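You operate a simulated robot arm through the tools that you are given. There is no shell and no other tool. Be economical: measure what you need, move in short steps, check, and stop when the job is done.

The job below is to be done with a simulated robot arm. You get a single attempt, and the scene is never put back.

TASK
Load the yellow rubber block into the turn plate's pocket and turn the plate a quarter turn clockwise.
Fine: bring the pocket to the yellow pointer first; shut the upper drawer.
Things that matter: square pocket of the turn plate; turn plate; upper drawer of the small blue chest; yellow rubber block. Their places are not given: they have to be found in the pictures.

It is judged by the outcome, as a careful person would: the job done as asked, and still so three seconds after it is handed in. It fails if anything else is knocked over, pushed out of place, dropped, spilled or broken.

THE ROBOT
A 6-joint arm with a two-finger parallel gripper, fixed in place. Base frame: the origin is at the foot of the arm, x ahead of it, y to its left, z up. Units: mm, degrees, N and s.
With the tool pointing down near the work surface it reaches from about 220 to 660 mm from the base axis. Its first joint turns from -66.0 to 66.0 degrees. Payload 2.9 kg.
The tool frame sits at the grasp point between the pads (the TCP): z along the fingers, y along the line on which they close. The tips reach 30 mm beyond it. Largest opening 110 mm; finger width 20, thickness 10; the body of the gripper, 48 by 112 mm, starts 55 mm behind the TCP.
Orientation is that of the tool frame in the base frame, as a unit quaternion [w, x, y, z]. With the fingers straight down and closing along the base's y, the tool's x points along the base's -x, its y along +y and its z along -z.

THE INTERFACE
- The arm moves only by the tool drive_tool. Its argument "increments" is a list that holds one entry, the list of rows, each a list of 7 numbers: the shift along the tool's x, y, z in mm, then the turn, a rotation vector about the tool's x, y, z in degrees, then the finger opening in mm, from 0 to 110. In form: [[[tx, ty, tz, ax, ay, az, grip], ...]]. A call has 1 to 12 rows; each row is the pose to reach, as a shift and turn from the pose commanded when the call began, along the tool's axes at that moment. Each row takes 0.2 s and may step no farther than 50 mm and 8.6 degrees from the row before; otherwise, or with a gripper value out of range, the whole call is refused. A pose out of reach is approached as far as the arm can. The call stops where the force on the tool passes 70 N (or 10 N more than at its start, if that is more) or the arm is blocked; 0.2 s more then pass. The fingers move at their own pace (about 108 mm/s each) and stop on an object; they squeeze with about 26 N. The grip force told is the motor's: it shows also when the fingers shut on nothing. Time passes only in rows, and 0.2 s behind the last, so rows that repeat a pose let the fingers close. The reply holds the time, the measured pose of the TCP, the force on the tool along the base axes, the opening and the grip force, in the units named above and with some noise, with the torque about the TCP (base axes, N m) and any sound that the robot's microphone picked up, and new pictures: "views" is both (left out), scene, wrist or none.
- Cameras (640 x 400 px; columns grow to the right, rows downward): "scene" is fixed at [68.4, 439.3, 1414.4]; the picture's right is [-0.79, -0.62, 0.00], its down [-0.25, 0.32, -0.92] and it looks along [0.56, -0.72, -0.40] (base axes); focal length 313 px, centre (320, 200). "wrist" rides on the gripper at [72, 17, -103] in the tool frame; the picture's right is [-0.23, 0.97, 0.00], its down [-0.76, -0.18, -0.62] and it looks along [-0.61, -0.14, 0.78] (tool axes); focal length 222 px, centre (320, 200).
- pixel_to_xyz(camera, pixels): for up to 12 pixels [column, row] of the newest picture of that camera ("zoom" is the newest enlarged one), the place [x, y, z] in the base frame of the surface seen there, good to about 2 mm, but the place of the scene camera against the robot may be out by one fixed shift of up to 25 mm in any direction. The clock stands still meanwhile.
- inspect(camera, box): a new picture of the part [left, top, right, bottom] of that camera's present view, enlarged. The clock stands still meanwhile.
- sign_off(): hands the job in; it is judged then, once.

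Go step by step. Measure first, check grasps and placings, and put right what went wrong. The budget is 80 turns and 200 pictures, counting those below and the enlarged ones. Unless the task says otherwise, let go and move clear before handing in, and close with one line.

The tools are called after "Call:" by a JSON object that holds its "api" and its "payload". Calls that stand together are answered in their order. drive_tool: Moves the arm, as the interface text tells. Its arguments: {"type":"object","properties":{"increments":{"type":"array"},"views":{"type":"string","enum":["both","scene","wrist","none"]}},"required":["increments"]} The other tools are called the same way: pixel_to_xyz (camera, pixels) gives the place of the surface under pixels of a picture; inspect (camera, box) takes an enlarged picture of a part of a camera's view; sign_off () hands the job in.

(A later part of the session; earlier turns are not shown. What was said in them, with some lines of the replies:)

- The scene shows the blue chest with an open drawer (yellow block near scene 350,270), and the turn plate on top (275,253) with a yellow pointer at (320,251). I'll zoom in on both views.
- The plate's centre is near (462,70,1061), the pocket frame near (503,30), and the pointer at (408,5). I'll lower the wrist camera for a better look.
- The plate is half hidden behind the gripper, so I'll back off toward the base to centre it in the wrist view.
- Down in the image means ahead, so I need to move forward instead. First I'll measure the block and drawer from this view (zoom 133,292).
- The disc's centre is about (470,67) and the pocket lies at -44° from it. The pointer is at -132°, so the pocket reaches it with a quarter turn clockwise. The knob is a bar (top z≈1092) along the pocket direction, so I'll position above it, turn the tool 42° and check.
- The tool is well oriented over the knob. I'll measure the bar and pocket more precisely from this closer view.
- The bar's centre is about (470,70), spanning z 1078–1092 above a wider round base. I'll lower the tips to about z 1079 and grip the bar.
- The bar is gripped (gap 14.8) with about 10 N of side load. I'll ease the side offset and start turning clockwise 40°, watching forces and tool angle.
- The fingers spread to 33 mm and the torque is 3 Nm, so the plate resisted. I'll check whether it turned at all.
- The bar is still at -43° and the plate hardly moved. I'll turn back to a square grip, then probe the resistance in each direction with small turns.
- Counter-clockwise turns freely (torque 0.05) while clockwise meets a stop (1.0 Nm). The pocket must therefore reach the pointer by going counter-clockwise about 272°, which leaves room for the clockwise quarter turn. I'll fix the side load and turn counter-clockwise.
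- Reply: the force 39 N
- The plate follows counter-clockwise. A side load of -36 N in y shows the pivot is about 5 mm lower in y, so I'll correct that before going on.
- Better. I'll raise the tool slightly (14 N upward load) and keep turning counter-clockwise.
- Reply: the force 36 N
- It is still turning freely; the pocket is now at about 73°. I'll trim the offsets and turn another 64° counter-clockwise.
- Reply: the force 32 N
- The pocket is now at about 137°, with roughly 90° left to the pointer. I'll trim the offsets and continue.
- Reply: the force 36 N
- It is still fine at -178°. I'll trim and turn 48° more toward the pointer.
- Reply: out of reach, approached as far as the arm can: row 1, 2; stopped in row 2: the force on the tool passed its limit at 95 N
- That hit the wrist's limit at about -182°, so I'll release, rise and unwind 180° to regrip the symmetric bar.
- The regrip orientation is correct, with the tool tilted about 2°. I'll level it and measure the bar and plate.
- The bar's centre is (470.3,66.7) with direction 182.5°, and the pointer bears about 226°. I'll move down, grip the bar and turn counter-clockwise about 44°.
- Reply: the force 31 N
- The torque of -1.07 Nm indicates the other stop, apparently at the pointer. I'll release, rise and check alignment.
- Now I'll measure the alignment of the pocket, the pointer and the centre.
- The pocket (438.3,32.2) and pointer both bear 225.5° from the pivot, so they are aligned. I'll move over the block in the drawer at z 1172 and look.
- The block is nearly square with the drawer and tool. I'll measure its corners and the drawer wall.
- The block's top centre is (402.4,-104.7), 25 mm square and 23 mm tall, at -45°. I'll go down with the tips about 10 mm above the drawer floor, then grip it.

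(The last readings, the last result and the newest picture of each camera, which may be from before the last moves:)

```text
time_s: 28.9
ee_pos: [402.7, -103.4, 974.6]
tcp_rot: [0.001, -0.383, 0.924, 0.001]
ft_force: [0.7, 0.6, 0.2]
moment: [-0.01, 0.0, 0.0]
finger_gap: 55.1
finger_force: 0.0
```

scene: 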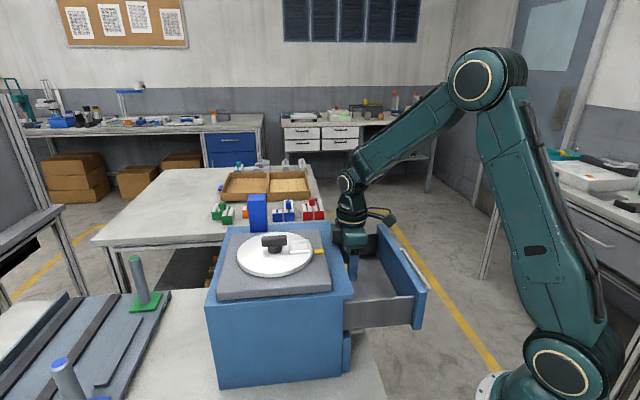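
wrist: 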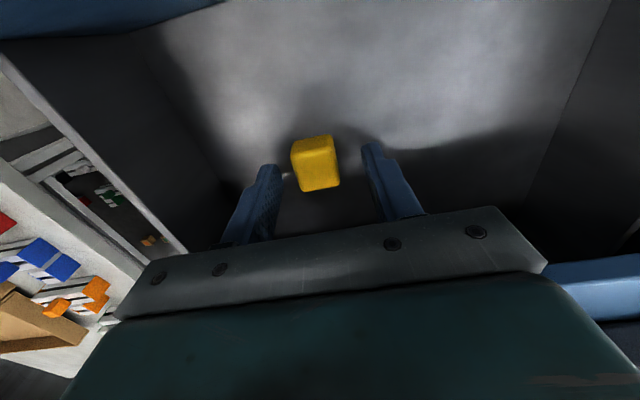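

The block sits between the fingers, so I'll close and lift slightly.

Call:
{"api": "drive_tool", "payload": {"increments": [[[0, 0, 0, 0, 0, 0, 15], [0, 0, 0, 0, 0, 0, 10], [0, 0, 0, 0, 0, 0, 10], [0, 0, -20, 0, 0, 0, 10], [0, 0, -20, 0, 0, 0, 10]]]}}

Call:
{"api": "inspect", "payload": {"camera": "wrist", "box": [230, 90, 410, 240]}}

```text
time_s: 30.1
ee_pos: [402.4, -103.8, 996.0]
tcp_rot: [0.001, -0.384, 0.923, 0.002]
ft_force: [0.7, -0.1, -0.3]
moment: [-0.02, -0.05, -0.03]
finger_gap: 26.8
finger_force: 25.8
```

scene: 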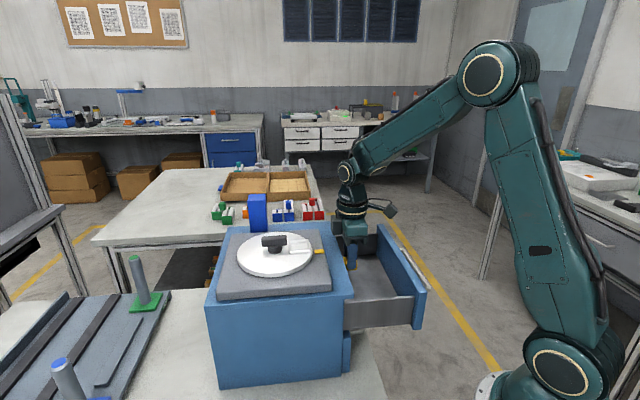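
wrist: 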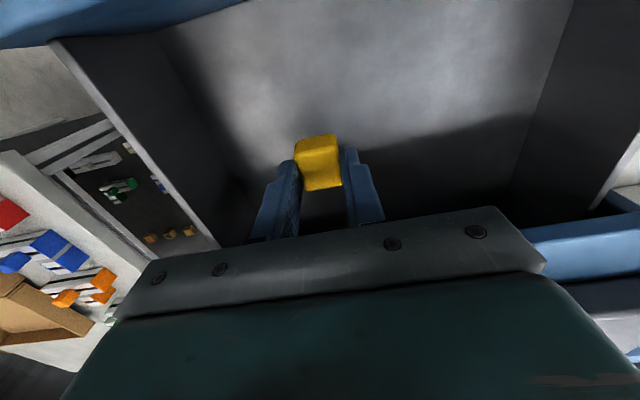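

```text
2.67 times, centred on (320, 165) of wrist
```

zoom: 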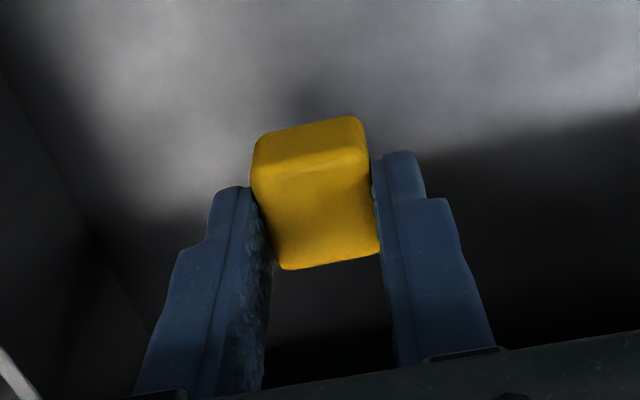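

The block is held (gap 26.8, 25.8 N). I'll measure its place relative to the tool.

Call:
{"api": "pixel_to_xyz", "payload": {"camera": "zoom", "pixels": [[260, 173], [364, 155], [374, 244], [287, 262], [318, 208], [310, 140], [345, 135], [275, 148]]}}

```text
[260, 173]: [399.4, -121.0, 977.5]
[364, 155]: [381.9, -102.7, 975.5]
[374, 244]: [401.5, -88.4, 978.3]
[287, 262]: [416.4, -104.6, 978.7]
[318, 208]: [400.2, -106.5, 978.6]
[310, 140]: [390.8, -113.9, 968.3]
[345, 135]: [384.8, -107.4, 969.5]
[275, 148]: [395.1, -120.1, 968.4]
```

The block is held about 1–2 mm outward of the TCP. I'll raise it to z 1140, move over the pocket and look.

Call:
{"api": "drive_tool", "payload": {"increments": [[[0, 0, -45, 0, 0, 0, 10], [0, 0, -90, 0, 0, 0, 10], [0, 0, -135, 0, 0, 0, 10], [-30, 17.5, -145, 0, 0, 0, 10], [-61, 35, -145, 0, 0, 0, 10], [-92, 52.5, -145, 0, 0, 0, 10], [-123.2, 70.1, -145, 0, 0, 0, 10], [-123.2, 70.1, -145, 0, 0, 0, 10]]], "views": "wrist"}}

Call:
{"api": "drive_tool", "payload": {"increments": [[[0, 0, 20, 0, 0, 0, 10], [0, 0, 24, 0, 0, 0, 10], [0, 0, 24, 0, 0, 0, 10]]], "views": "both"}}

Call:
{"api": "inspect", "payload": {"camera": "wrist", "box": [240, 60, 400, 220]}}

Call:
{"api": "inspect", "payload": {"camera": "scene", "box": [240, 210, 350, 290]}}

```text
time_s: 31.9
ee_pos: [440.1, 31.7, 1141.2]
tcp_rot: [0.0, -0.382, 0.924, 0.001]
ft_force: [0.5, 0.2, 0.1]
moment: [-0.01, 0.02, 0.01]
finger_gap: 26.9
finger_force: 25.5
```

wrist: 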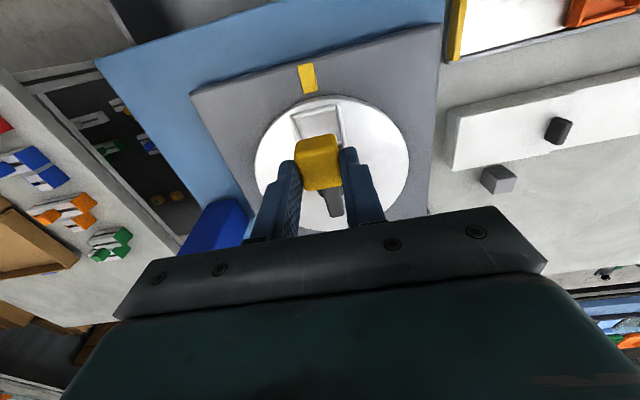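

```text
time_s: 32.7
ee_pos: [441.1, 32.3, 1116.6]
tcp_rot: [-0.001, -0.382, 0.924, 0.001]
ft_force: [-0.1, -0.4, -0.4]
moment: [0.0, 0.02, -0.03]
finger_gap: 26.7
finger_force: 26.5
```

scene: 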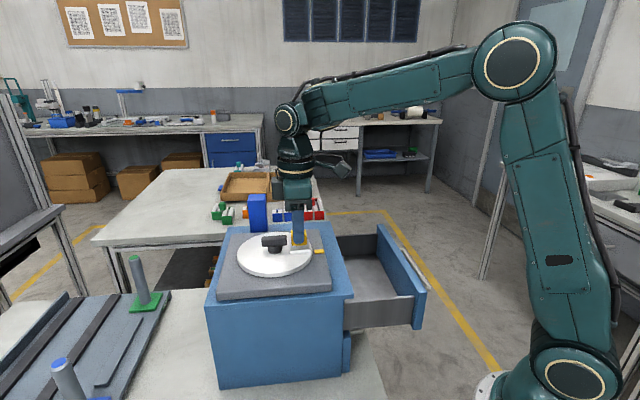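
wrist: 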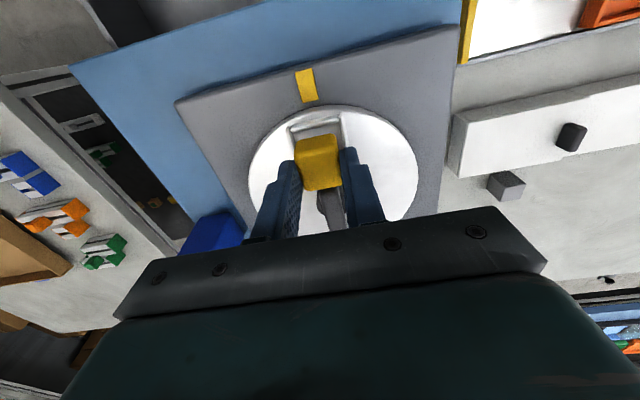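

```text
2.50 times, centred on (320, 140) of wrist
```

zoom: 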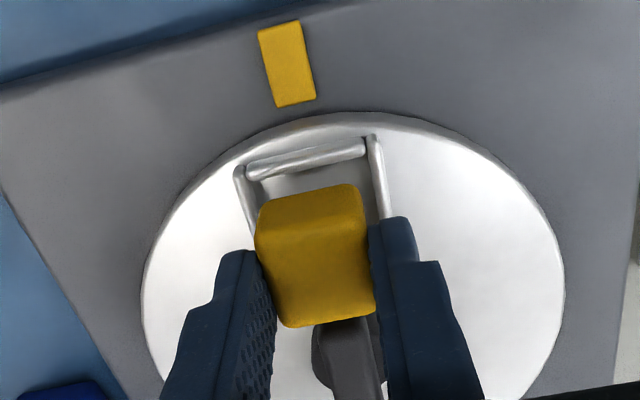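

```text
5.00 times, centred on (295, 250) of scene
```

zoom: 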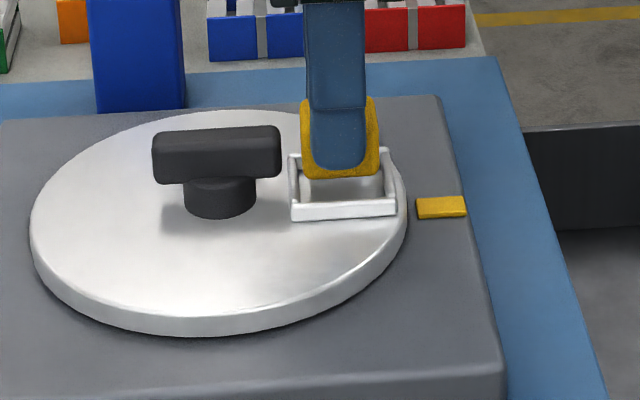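

Now I'll measure the block's top corners and the frame's outer corners in the wrist view.

Call:
{"api": "pixel_to_xyz", "payload": {"camera": "wrist", "pixels": [[296, 155.5], [335.5, 147], [340.5, 181], [307.5, 188], [319, 168], [288.5, 129.5], [340.5, 116], [314, 125], [344, 135], [291, 140]]}}

```text
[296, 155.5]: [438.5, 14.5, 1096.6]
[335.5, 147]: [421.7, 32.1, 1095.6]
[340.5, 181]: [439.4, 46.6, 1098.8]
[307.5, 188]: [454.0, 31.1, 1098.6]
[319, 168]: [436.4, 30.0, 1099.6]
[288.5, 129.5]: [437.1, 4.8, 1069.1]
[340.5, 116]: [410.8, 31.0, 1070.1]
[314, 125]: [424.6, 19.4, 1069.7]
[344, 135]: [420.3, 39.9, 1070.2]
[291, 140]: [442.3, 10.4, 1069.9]
```

The block's centre (438.4,31.1) matches the pocket centre (438.3,32.2). I'll lower 13 mm to seat it.

Call:
{"api": "drive_tool", "payload": {"increments": [[[0, 0.3, 4, 0, 0, 0, 10], [0, 0.3, 8, 0, 0, 0, 10], [0, 0.3, 11, 0, 0, 0, 10], [0, 0.3, 13, 0, 0, 0, 10], [0, 0.3, 13, 0, 0, 0, 10]]], "views": "wrist"}}

Call:
{"api": "inspect", "payload": {"camera": "scene", "box": [240, 210, 350, 290]}}

Call:
{"api": "inspect", "payload": {"camera": "wrist", "box": [240, 80, 400, 220]}}

```text
time_s: 33.9
ee_pos: [441.2, 32.4, 1102.8]
tcp_rot: [0.001, -0.382, 0.924, 0.002]
ft_force: [-0.8, 0.0, 1.0]
moment: [0.0, 0.03, 0.02]
finger_gap: 26.9
finger_force: 25.9
```

wrist: 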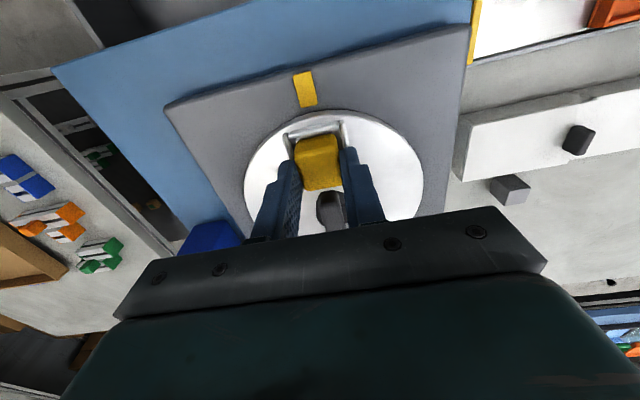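

```text
5.00 times, centred on (295, 250) of scene
```

zoom: 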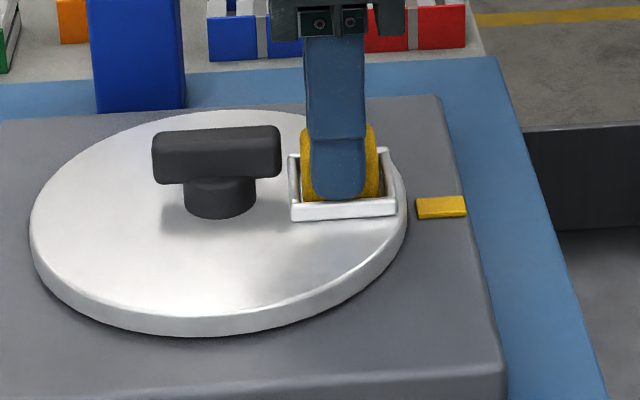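

```text
2.86 times, centred on (320, 150) of wrist
```

zoom: 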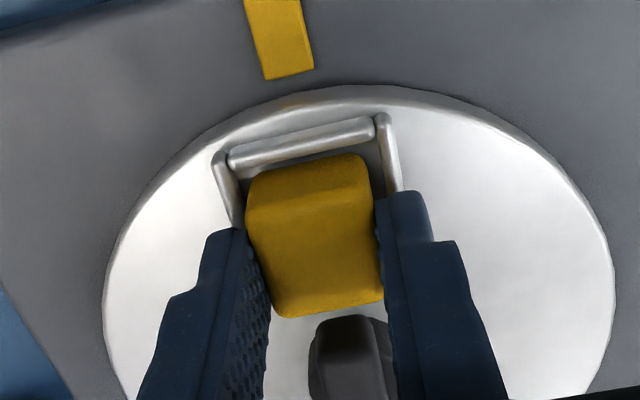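

The block is inside the frame, just about touching the floor. I'll release and lift.

Call:
{"api": "drive_tool", "payload": {"increments": [[[0, 0, 0.5, 0, 0, 0, 32], [0, 0, 0.5, 0, 0, 0, 40], [0, 0, 0, 0, 0, 0, 50], [0, 0, -30, 0, 0, 0, 50], [0, 0, -65, 0, 0, 0, 60], [0, 0, -65, 0, 0, 0, 60]]], "views": "wrist"}}

Call:
{"api": "inspect", "payload": {"camera": "scene", "box": [240, 210, 350, 290]}}

Call:
{"api": "inspect", "payload": {"camera": "wrist", "box": [240, 40, 400, 180]}}

```text
time_s: 35.3
ee_pos: [439.6, 32.4, 1167.2]
tcp_rot: [0.0, -0.383, 0.924, 0.001]
ft_force: [-0.6, 0.5, 0.3]
moment: [-0.01, -0.02, 0.0]
finger_gap: 60.1
finger_force: 0.1
```

wrist: 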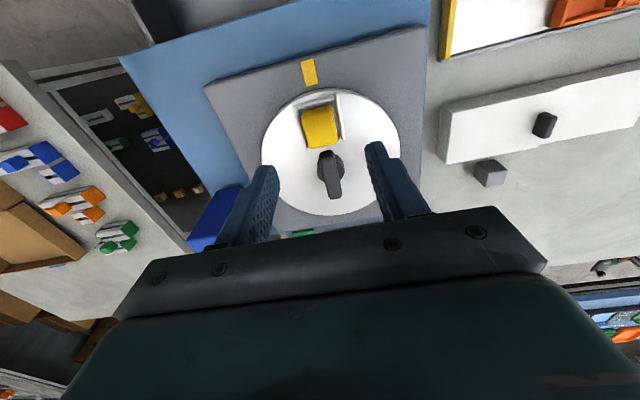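

```text
5.00 times, centred on (295, 250) of scene
```

zoom: 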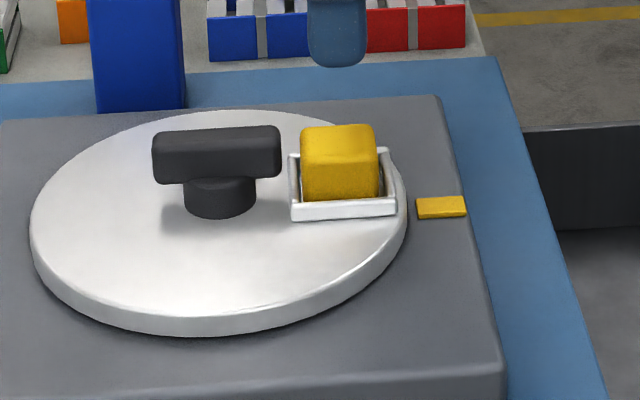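

```text
2.86 times, centred on (320, 110) of wrist
```

zoom: 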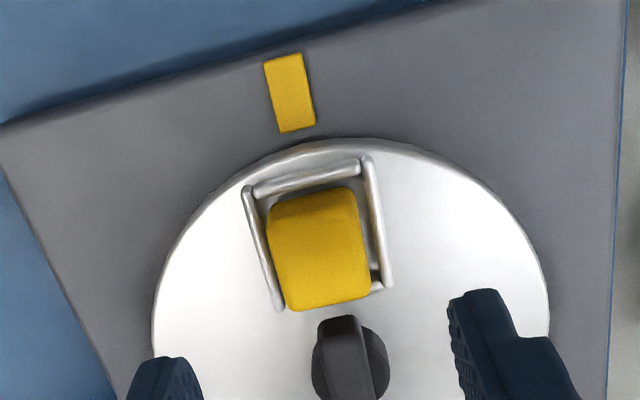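

The block is seated in the pocket. I'll move over the knob and grip the bar again.

Call:
{"api": "drive_tool", "payload": {"increments": [[[-22, 0.2, 0, 0, 0, 0, 50], [-44.8, 0.4, 10, 0, 0, 0, 50], [-44.8, 0.4, 40, 0, 0, 0, 50], [-44.8, 0.4, 56, 0, 0, 0, 50], [-44.8, 0.4, 56, 0, 0, 0, 10], [-44.8, 0.4, 56, 0, 0, 0, 5], [-44.8, 0.4, 56, 0, 0, 0, 5]]], "views": "wrist"}}

Call:
{"api": "pixel_to_xyz", "payload": {"camera": "wrist", "pixels": [[320, 140], [312, 82], [316, 90]]}}

```text
time_s: 36.9
ee_pos: [471.2, 65.4, 1112.2]
tcp_rot: [0.0, -0.383, 0.924, 0.001]
ft_force: [0.7, 1.2, -4.2]
moment: [0.24, -0.42, -0.03]
finger_gap: 14.8
finger_force: 45.0
```

wrist: 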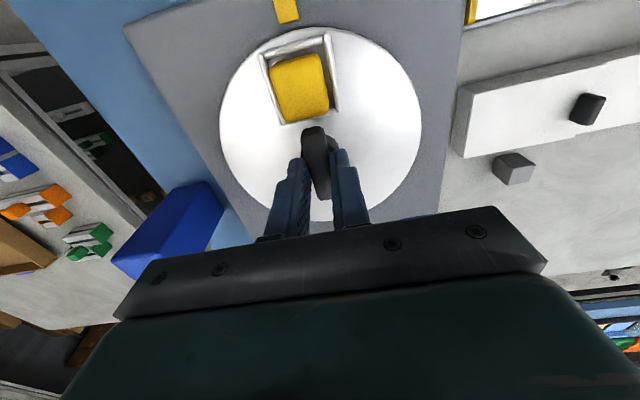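

```text
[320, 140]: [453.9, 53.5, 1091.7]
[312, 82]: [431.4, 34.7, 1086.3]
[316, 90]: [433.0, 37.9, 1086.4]
```

It's gripped with very low side load. I'll turn clockwise 45° gently and check.

Call:
{"api": "drive_tool", "payload": {"increments": [[[0, 0, 0, 0, 0, 5, 5], [0, 0, 0, 0, 0, 12, 5], [0, 0, 0, 0, 0, 19, 5], [0, 0, 0, 0, 0, 26, 5], [0, 0, 0, 0, 0, 33, 5], [0, 0, 0, 0, 0, 40, 5], [0, 0, 0, 0, 0, 45, 5]]], "views": "wrist"}}

```text
time_s: 38.5
ee_pos: [471.6, 65.2, 1112.0]
tcp_rot: [0.001, 0.0, 1.0, 0.001]
ft_force: [-4.5, 14.2, -1.4]
moment: [0.27, -0.45, 0.0]
finger_gap: 14.9
finger_force: 45.2
```

wrist: 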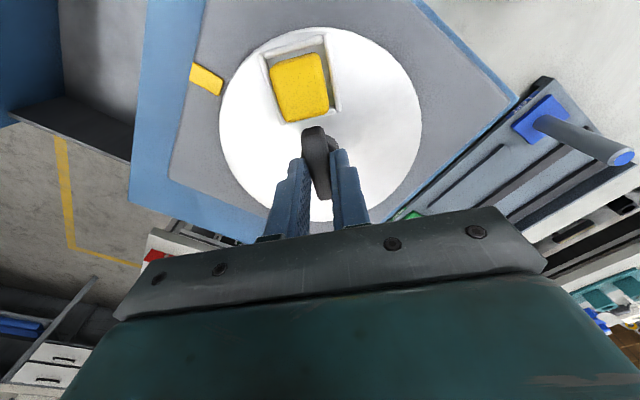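

That's 45° done smoothly. I'll trim 1 mm and turn the remaining 45°.

Call:
{"api": "drive_tool", "payload": {"increments": [[[0.3, 1.2, 0, 0, 0, 7, 5], [0.3, 1.2, 0, 0, 0, 14, 5], [0.3, 1.2, 0, 0, 0, 21, 5], [0.3, 1.2, 0, 0, 0, 28, 5], [0.3, 1.2, 0, 0, 0, 35, 5], [0.3, 1.2, 0, 0, 0, 41, 5], [0.3, 1.2, 0, 0, 0, 45.2, 5], [0.3, 1.2, 0, 0, 0, 45.2, 5]]], "views": "wrist"}}

Call:
{"api": "inspect", "payload": {"camera": "wrist", "box": [200, 10, 440, 160]}}

```text
time_s: 40.3
ee_pos: [471.9, 65.0, 1111.8]
tcp_rot: [0.0, 0.386, 0.923, 0.002]
ft_force: [6.0, 12.5, 2.2]
moment: [0.06, -0.42, 0.0]
finger_gap: 15.1
finger_force: 45.4
```

wrist: 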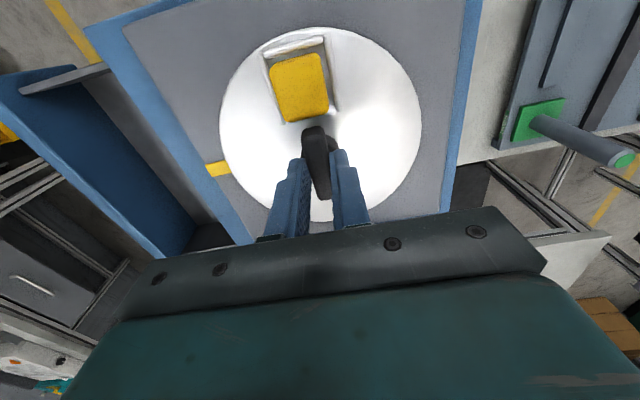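

```text
2.67 times, centred on (320, 85) of wrist
```

zoom: 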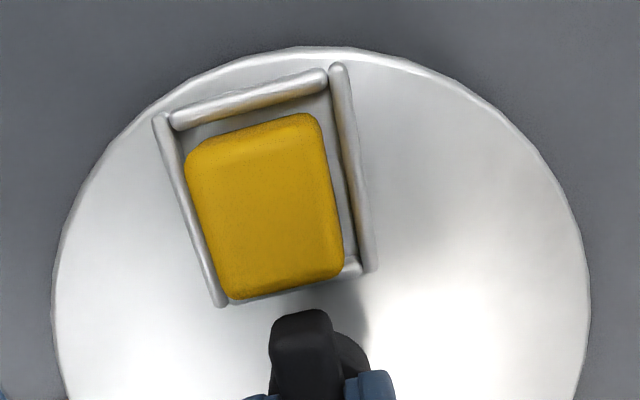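

The tool turned 90.4° with the bar firm. I'll relax the side load, release, rise and measure the pocket's angle.

Call:
{"api": "drive_tool", "payload": {"increments": [[[0, 1.2, 0, 0, 0, 0, 5], [0, 1.2, 0, 0, 0, 0, 40], [0, 1.2, 0, 0, 0, 0, 50], [0, 1.2, -30, 0, 0, 0, 50], [0, 1.2, -60, 0, 0, 0, 50]]], "views": "both"}}

Call:
{"api": "inspect", "payload": {"camera": "wrist", "box": [200, 10, 440, 160]}}

```text
time_s: 41.5
ee_pos: [472.0, 65.3, 1171.3]
tcp_rot: [-0.001, 0.385, 0.923, 0.0]
ft_force: [-0.8, -0.1, -0.1]
moment: [0.01, -0.02, -0.02]
finger_gap: 49.9
finger_force: 0.0
```

scene: 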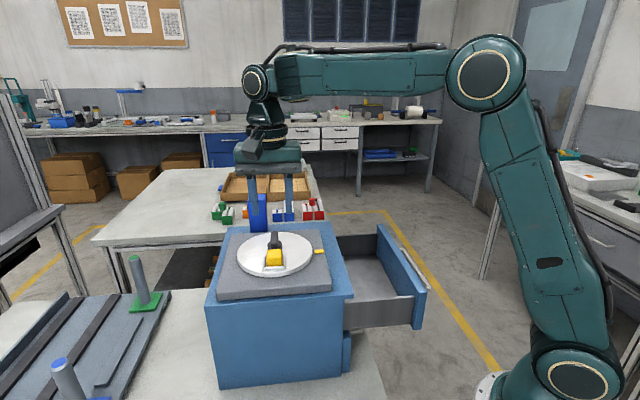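
wrist: 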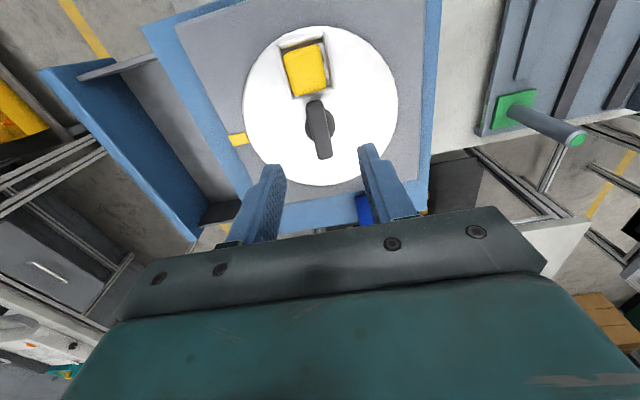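

```text
2.67 times, centred on (320, 85) of wrist
```

zoom: 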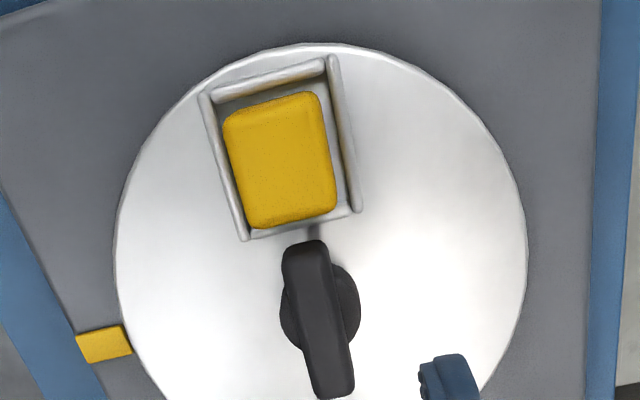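

Call:
{"api": "pixel_to_xyz", "payload": {"camera": "zoom", "pixels": [[204, 97], [331, 60], [357, 210], [242, 237], [306, 250], [335, 385], [105, 344], [320, 310]]}}

Call:
{"api": "inspect", "payload": {"camera": "scene", "box": [220, 200, 460, 350]}}

Call:
{"api": "pixel_to_xyz", "payload": {"camera": "scene", "pixels": [[319, 251], [379, 226], [413, 326], [425, 290], [400, 250], [412, 290], [426, 290], [383, 232], [405, 280], [410, 262]]}}

```text
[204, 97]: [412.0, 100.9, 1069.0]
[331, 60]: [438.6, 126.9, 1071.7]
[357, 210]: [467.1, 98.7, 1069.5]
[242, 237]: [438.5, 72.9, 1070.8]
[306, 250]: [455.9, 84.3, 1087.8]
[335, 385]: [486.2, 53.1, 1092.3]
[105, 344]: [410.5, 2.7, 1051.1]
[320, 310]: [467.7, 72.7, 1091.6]
```

```text
2.67 times, centred on (340, 275) of scene
```

zoom: 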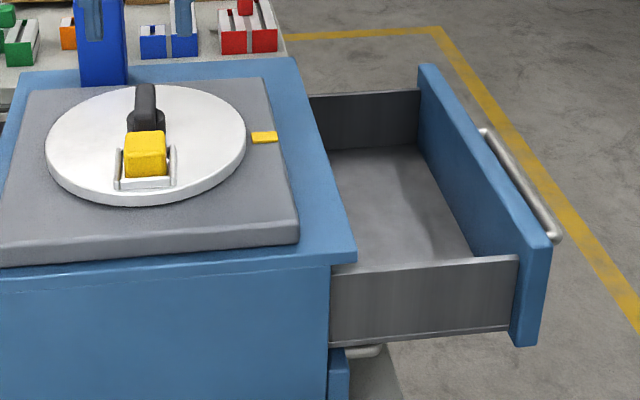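

```text
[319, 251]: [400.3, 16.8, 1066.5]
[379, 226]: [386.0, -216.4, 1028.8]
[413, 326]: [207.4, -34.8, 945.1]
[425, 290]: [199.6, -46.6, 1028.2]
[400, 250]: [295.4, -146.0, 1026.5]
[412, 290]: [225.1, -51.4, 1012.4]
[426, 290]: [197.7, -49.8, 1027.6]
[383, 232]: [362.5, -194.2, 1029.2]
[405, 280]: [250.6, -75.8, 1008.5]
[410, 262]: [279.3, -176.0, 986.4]
```

The pocket is at 134° from the pivot, 91° clockwise of the pointer, with the block in it. Next is the drawer: I'll go outside its front panel with the fingers closed and the tool at az -45°.

Call:
{"api": "drive_tool", "payload": {"increments": [[[-2.7, -28, 0, 0, 0, -8.2, 50], [-5.4, -56, 0, 0, 0, -16.4, 30], [-8.1, -84, 0, 0, 0, -24.6, 10], [-10.8, -112, 0, 0, 0, -32.8, 0], [-13.5, -140, 0, 0, 0, -41, 0], [-16.2, -168, 0, 0, 0, -49.2, 0], [-18.9, -196, 0, 0, 0, -57.4, 0], [-21.6, -224, 0, 0, 0, -65.6, 0], [-24.3, -252, 0, 0, 0, -73.8, 0], [-27, -280, 0, 0, 0, -82, 0], [-29.7, -304, 0, 0, 0, -90.2, 0], [-29.7, -304, 0, 0, 0, -90.2, 0]]], "views": "both"}}

```text
time_s: 44.1
ee_pos: [277.0, -169.0, 1171.7]
tcp_rot: [0.001, -0.384, 0.924, 0.002]
ft_force: [0.1, -0.1, -0.1]
moment: [0.01, 0.01, -0.01]
finger_gap: 0.0
finger_force: 25.7
```

scene: 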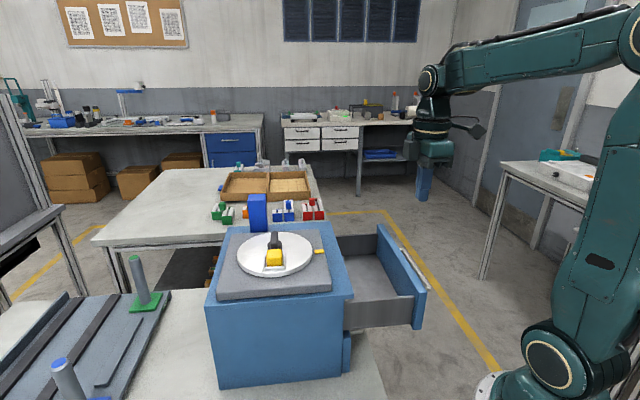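
wrist: 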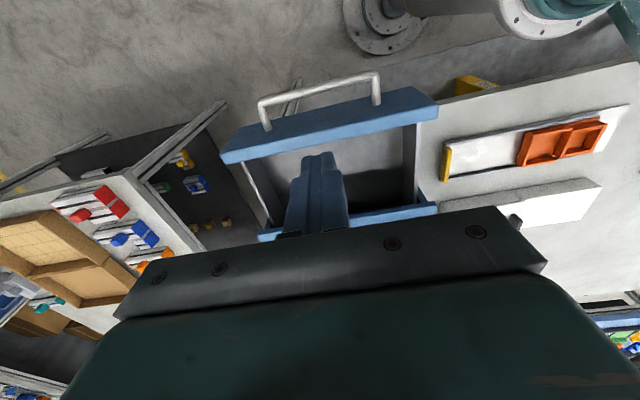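

Now the drawer front is clear in the wrist view (panel top at rows 90–160, handle at rows 75–130). I'll measure both.

Call:
{"api": "pixel_to_xyz", "payload": {"camera": "wrist", "pixels": [[222, 155], [436, 100], [320, 118], [330, 130], [260, 102], [320, 85], [378, 73], [268, 128], [376, 103], [415, 90], [240, 143], [340, 111]]}}

Call:
{"api": "inspect", "payload": {"camera": "wrist", "box": [210, 60, 450, 210]}}

```text
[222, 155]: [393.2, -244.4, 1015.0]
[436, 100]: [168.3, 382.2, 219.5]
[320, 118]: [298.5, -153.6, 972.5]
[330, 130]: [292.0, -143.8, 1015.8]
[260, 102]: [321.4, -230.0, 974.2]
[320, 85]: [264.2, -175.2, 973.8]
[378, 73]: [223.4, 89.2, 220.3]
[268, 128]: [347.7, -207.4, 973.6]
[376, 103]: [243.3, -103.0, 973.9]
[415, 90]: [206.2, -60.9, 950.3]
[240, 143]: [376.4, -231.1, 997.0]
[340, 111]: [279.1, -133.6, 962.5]
```

```text
2.67 times, centred on (330, 135) of wrist
```

zoom: 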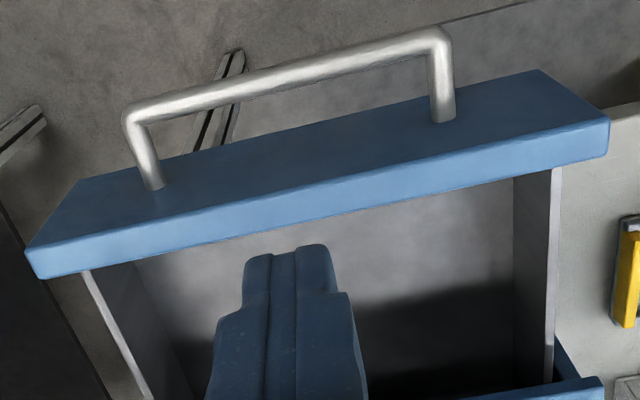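

The panel's outer face is at w≈-102 along the outward axis, and the TCP at -76. The handle's top is z≈979, so I'll lower the tips to z 994 (above the handle) just outside the panel.

Call:
{"api": "drive_tool", "payload": {"increments": [[[0, 0, 45, 0, 0, 0, 0], [0, 0, 90, 0, 0, 0, 0], [0, 0, 130, 0, 0, 0, 0], [0, 0, 147, 0, 0, 0, 0], [-8, 2, 147, 0, 0, 0, 0], [-12, 2, 147, 0, 0, 0, 0]]], "views": "both"}}

Call:
{"api": "inspect", "payload": {"camera": "scene", "box": [330, 200, 450, 340]}}

```text
time_s: 45.5
ee_pos: [283.8, -158.7, 1023.5]
tcp_rot: [0.001, -0.383, 0.924, 0.002]
ft_force: [-0.1, 0.2, -0.4]
moment: [0.01, 0.02, 0.01]
finger_gap: 0.0
finger_force: 25.9
```

scene: 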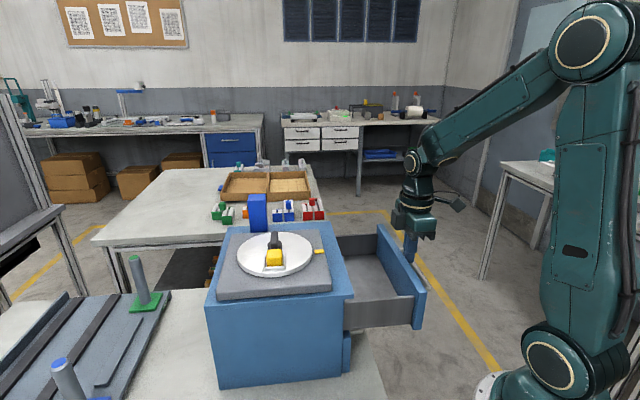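
wrist: 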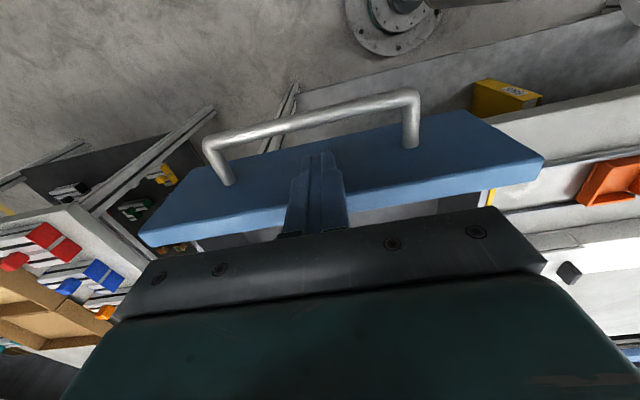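

```text
2.86 times, centred on (390, 270) of scene
```

zoom: 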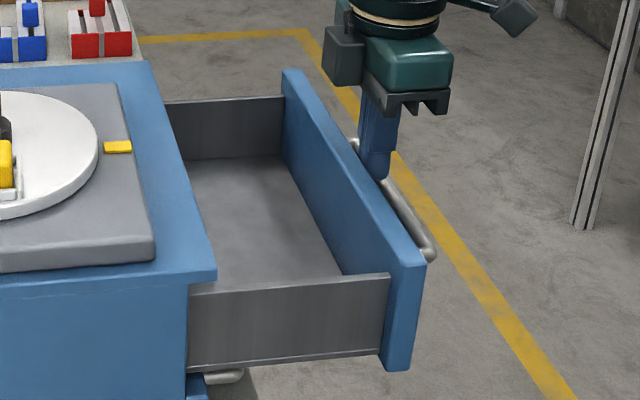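

The fingers are outside the panel and above the handle. I'll push inward along -v gently.

Call:
{"api": "drive_tool", "payload": {"increments": [[[-7, 0, 0, 0, 0, 0, 0], [-15, 0, 0, 0, 0, 0, 0], [-24, 0, 0, 0, 0, 0, 0], [-33, 0, 0, 0, 0, 0, 0], [-42, 0, 0, 0, 0, 0, 0], [-51, 0, 0, 0, 0, 0, 0], [-60, 0, 0, 0, 0, 0, 0], [-69, 0, 0, 0, 0, 0, 0], [-78, 0, 0, 0, 0, 0, 0], [-86, 0, 0, 0, 0, 0, 0], [-93, 0, 0, 0, 0, 0, 0], [-100, 0, 0, 0, 0, 0, 0]]], "views": "both"}}

```text
time_s: 48.1
ee_pos: [354.8, -88.0, 1024.7]
tcp_rot: [0.001, -0.382, 0.924, 0.001]
ft_force: [-0.6, -0.4, -0.6]
moment: [-0.02, 0.01, -0.04]
finger_gap: 0.2
finger_force: 25.7
```

scene: 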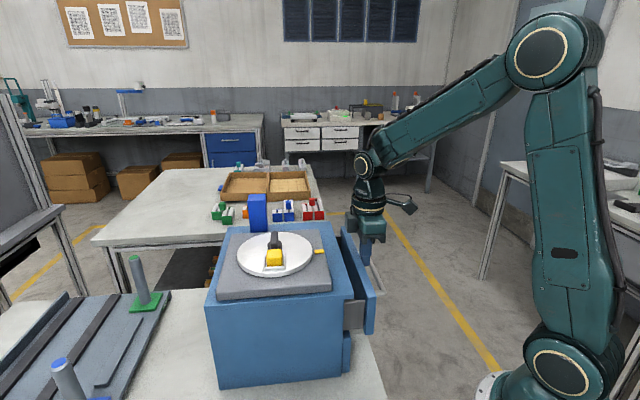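
wrist: 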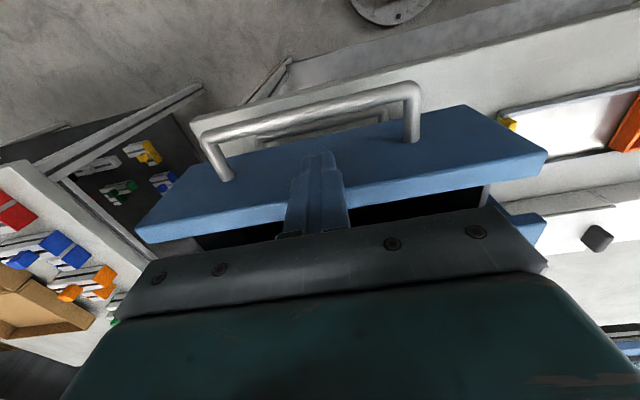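

The drawer slides easily, with about 27 mm left. I'll keep going in smaller steps until it meets the stop.

Call:
{"api": "drive_tool", "payload": {"increments": [[[-6, 0, 0, 0, 0, 0, 0], [-12, 0, 0, 0, 0, 0, 0], [-17, 0, 0, 0, 0, 0, 0], [-21, 0, 0, 0, 0, 0, 0], [-24, 0, 0, 0, 0, 0, 0], [-26, 0, 0, 0, 0, 0, 0], [-28, 0, 0, 0, 0, 0, 0]]], "views": "both"}}

Call:
{"api": "inspect", "payload": {"camera": "scene", "box": [290, 210, 410, 350]}}

```text
time_s: 49.7
ee_pos: [375.2, -68.8, 1025.1]
tcp_rot: [0.0, -0.383, 0.924, 0.001]
ft_force: [-0.8, -0.7, 1.6]
moment: [-0.04, -0.01, 0.01]
finger_gap: 0.0
finger_force: 25.8
```

scene: 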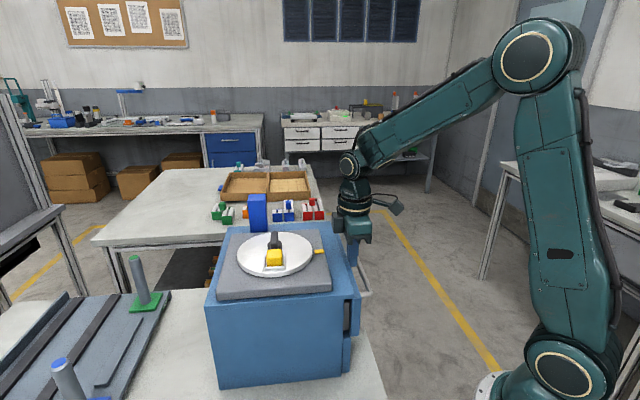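
wrist: 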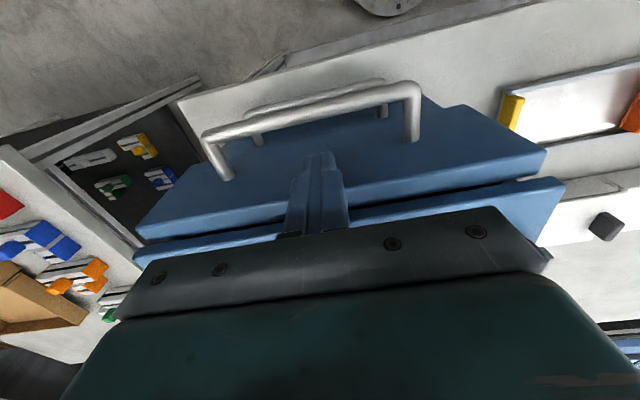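

```text
2.86 times, centred on (350, 280) of scene
```

zoom: 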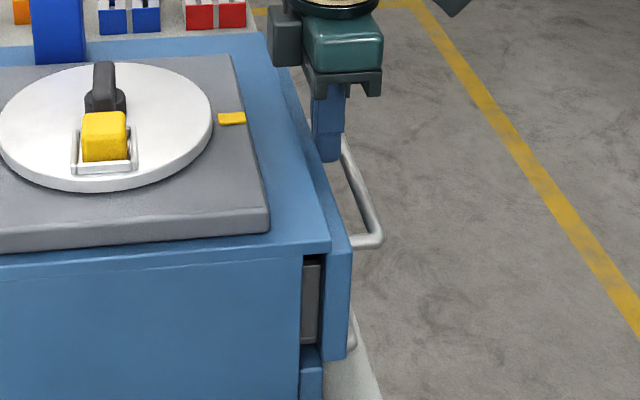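

There is still a gap of about 10 mm between the panel and the chest, so I'll push on until contact.

Call:
{"api": "drive_tool", "payload": {"increments": [[[-4, 0, 0, 0, 0, 0, 0], [-8, 0, 0, 0, 0, 0, 0], [-11, 0, 0, 0, 0, 0, 0], [-14, 0, 0, 0, 0, 0, 0], [-16, 0, 0, 0, 0, 0, 0], [-18, 0, 0, 0, 0, 0, 0]]], "views": "both"}}

Call:
{"api": "inspect", "payload": {"camera": "scene", "box": [290, 210, 410, 350]}}

```text
time_s: 51.1
ee_pos: [385.3, -57.0, 1025.2]
tcp_rot: [-0.002, -0.38, 0.925, 0.001]
ft_force: [-21.3, -26.3, 7.3]
moment: [0.21, -0.2, 0.22]
finger_gap: 0.2
finger_force: 25.9
```

scene: 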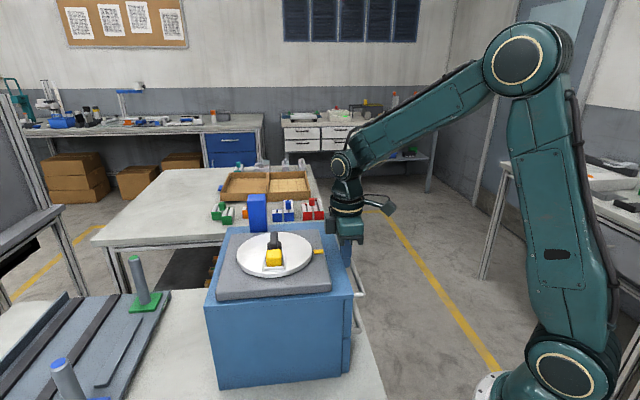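
wrist: 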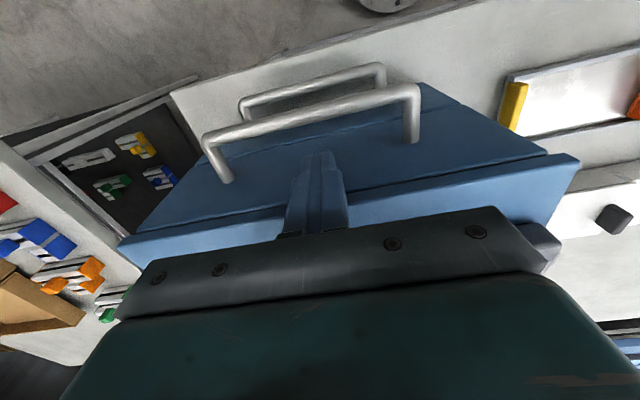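

```text
2.86 times, centred on (350, 280) of scene
```

zoom: 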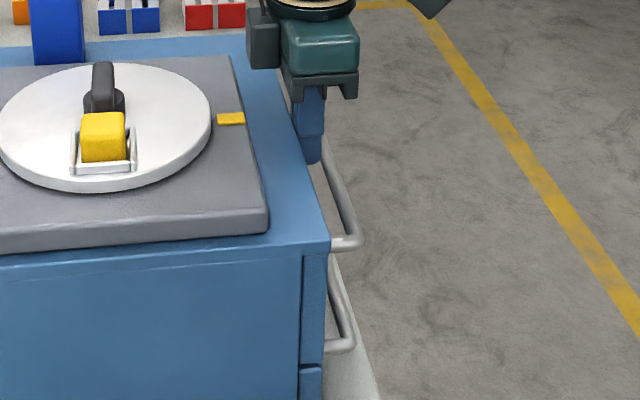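

The drawer met its stop (34 N) and is flush with the lower one. I'll back off and rise clear.

Call:
{"api": "drive_tool", "payload": {"increments": [[[8, 0, 0, 0, 0, 0, 0], [20, 0, 0, 0, 0, 0, 0], [28, 0, -30, 0, 0, 0, 0], [40, 0, -75, 0, 0, 0, 0], [60, 0, -120, 0, 0, 0, 0], [80, 0, -165, 0, 0, 0, 0], [80, 0, -200, 0, 0, 0, 0]]], "views": "both"}}

Call:
{"api": "inspect", "payload": {"camera": "scene", "box": [200, 190, 400, 390]}}

Call:
{"api": "inspect", "payload": {"camera": "wrist", "box": [150, 30, 470, 230]}}

```text
time_s: 52.7
ee_pos: [330.9, -111.8, 1225.0]
tcp_rot: [0.001, -0.382, 0.924, 0.001]
ft_force: [0.4, 0.3, -0.1]
moment: [0.02, -0.01, 0.02]
finger_gap: 0.0
finger_force: 25.5
```

scene: 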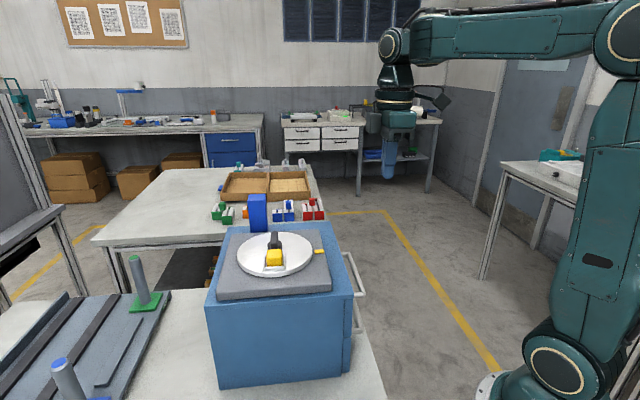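
wrist: 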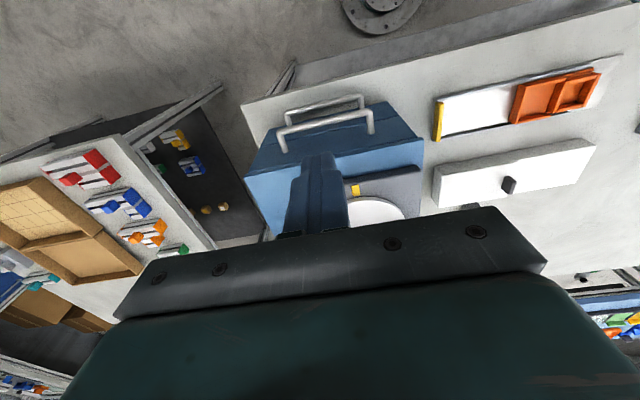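

```text
2.00 times, centred on (300, 290) of scene
```

zoom: 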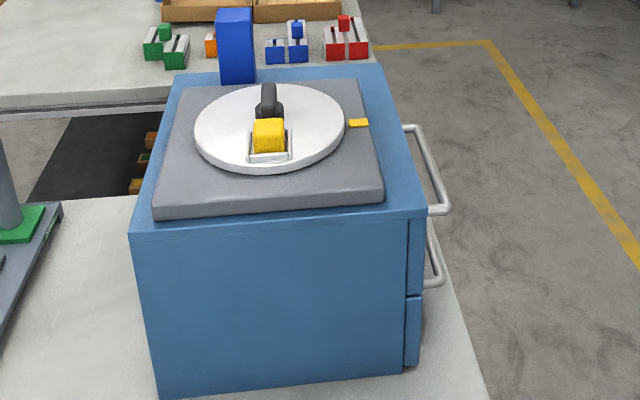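

```text
2.00 times, centred on (310, 130) of wrist
```

zoom: 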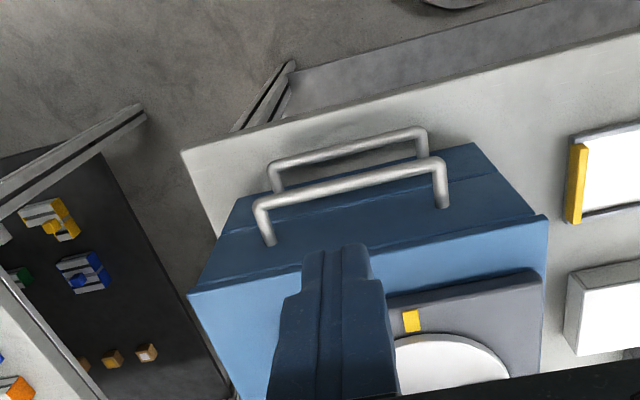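

The final pictures show the block in the pocket a quarter turn clockwise of the pointer. The upper drawer is flush with the lower one, nothing else has been disturbed and the arm is clear, so I'm handing in.

Call:
{"api": "sign_off", "payload": {}}

```text
The job is handed in.
```

The job is handed in: I brought the pocket to the yellow pointer, loaded the yellow block, turned the plate about 90° clockwise (measured 91°) and shut the upper drawer, with nothing else disturbed in the final pictures.
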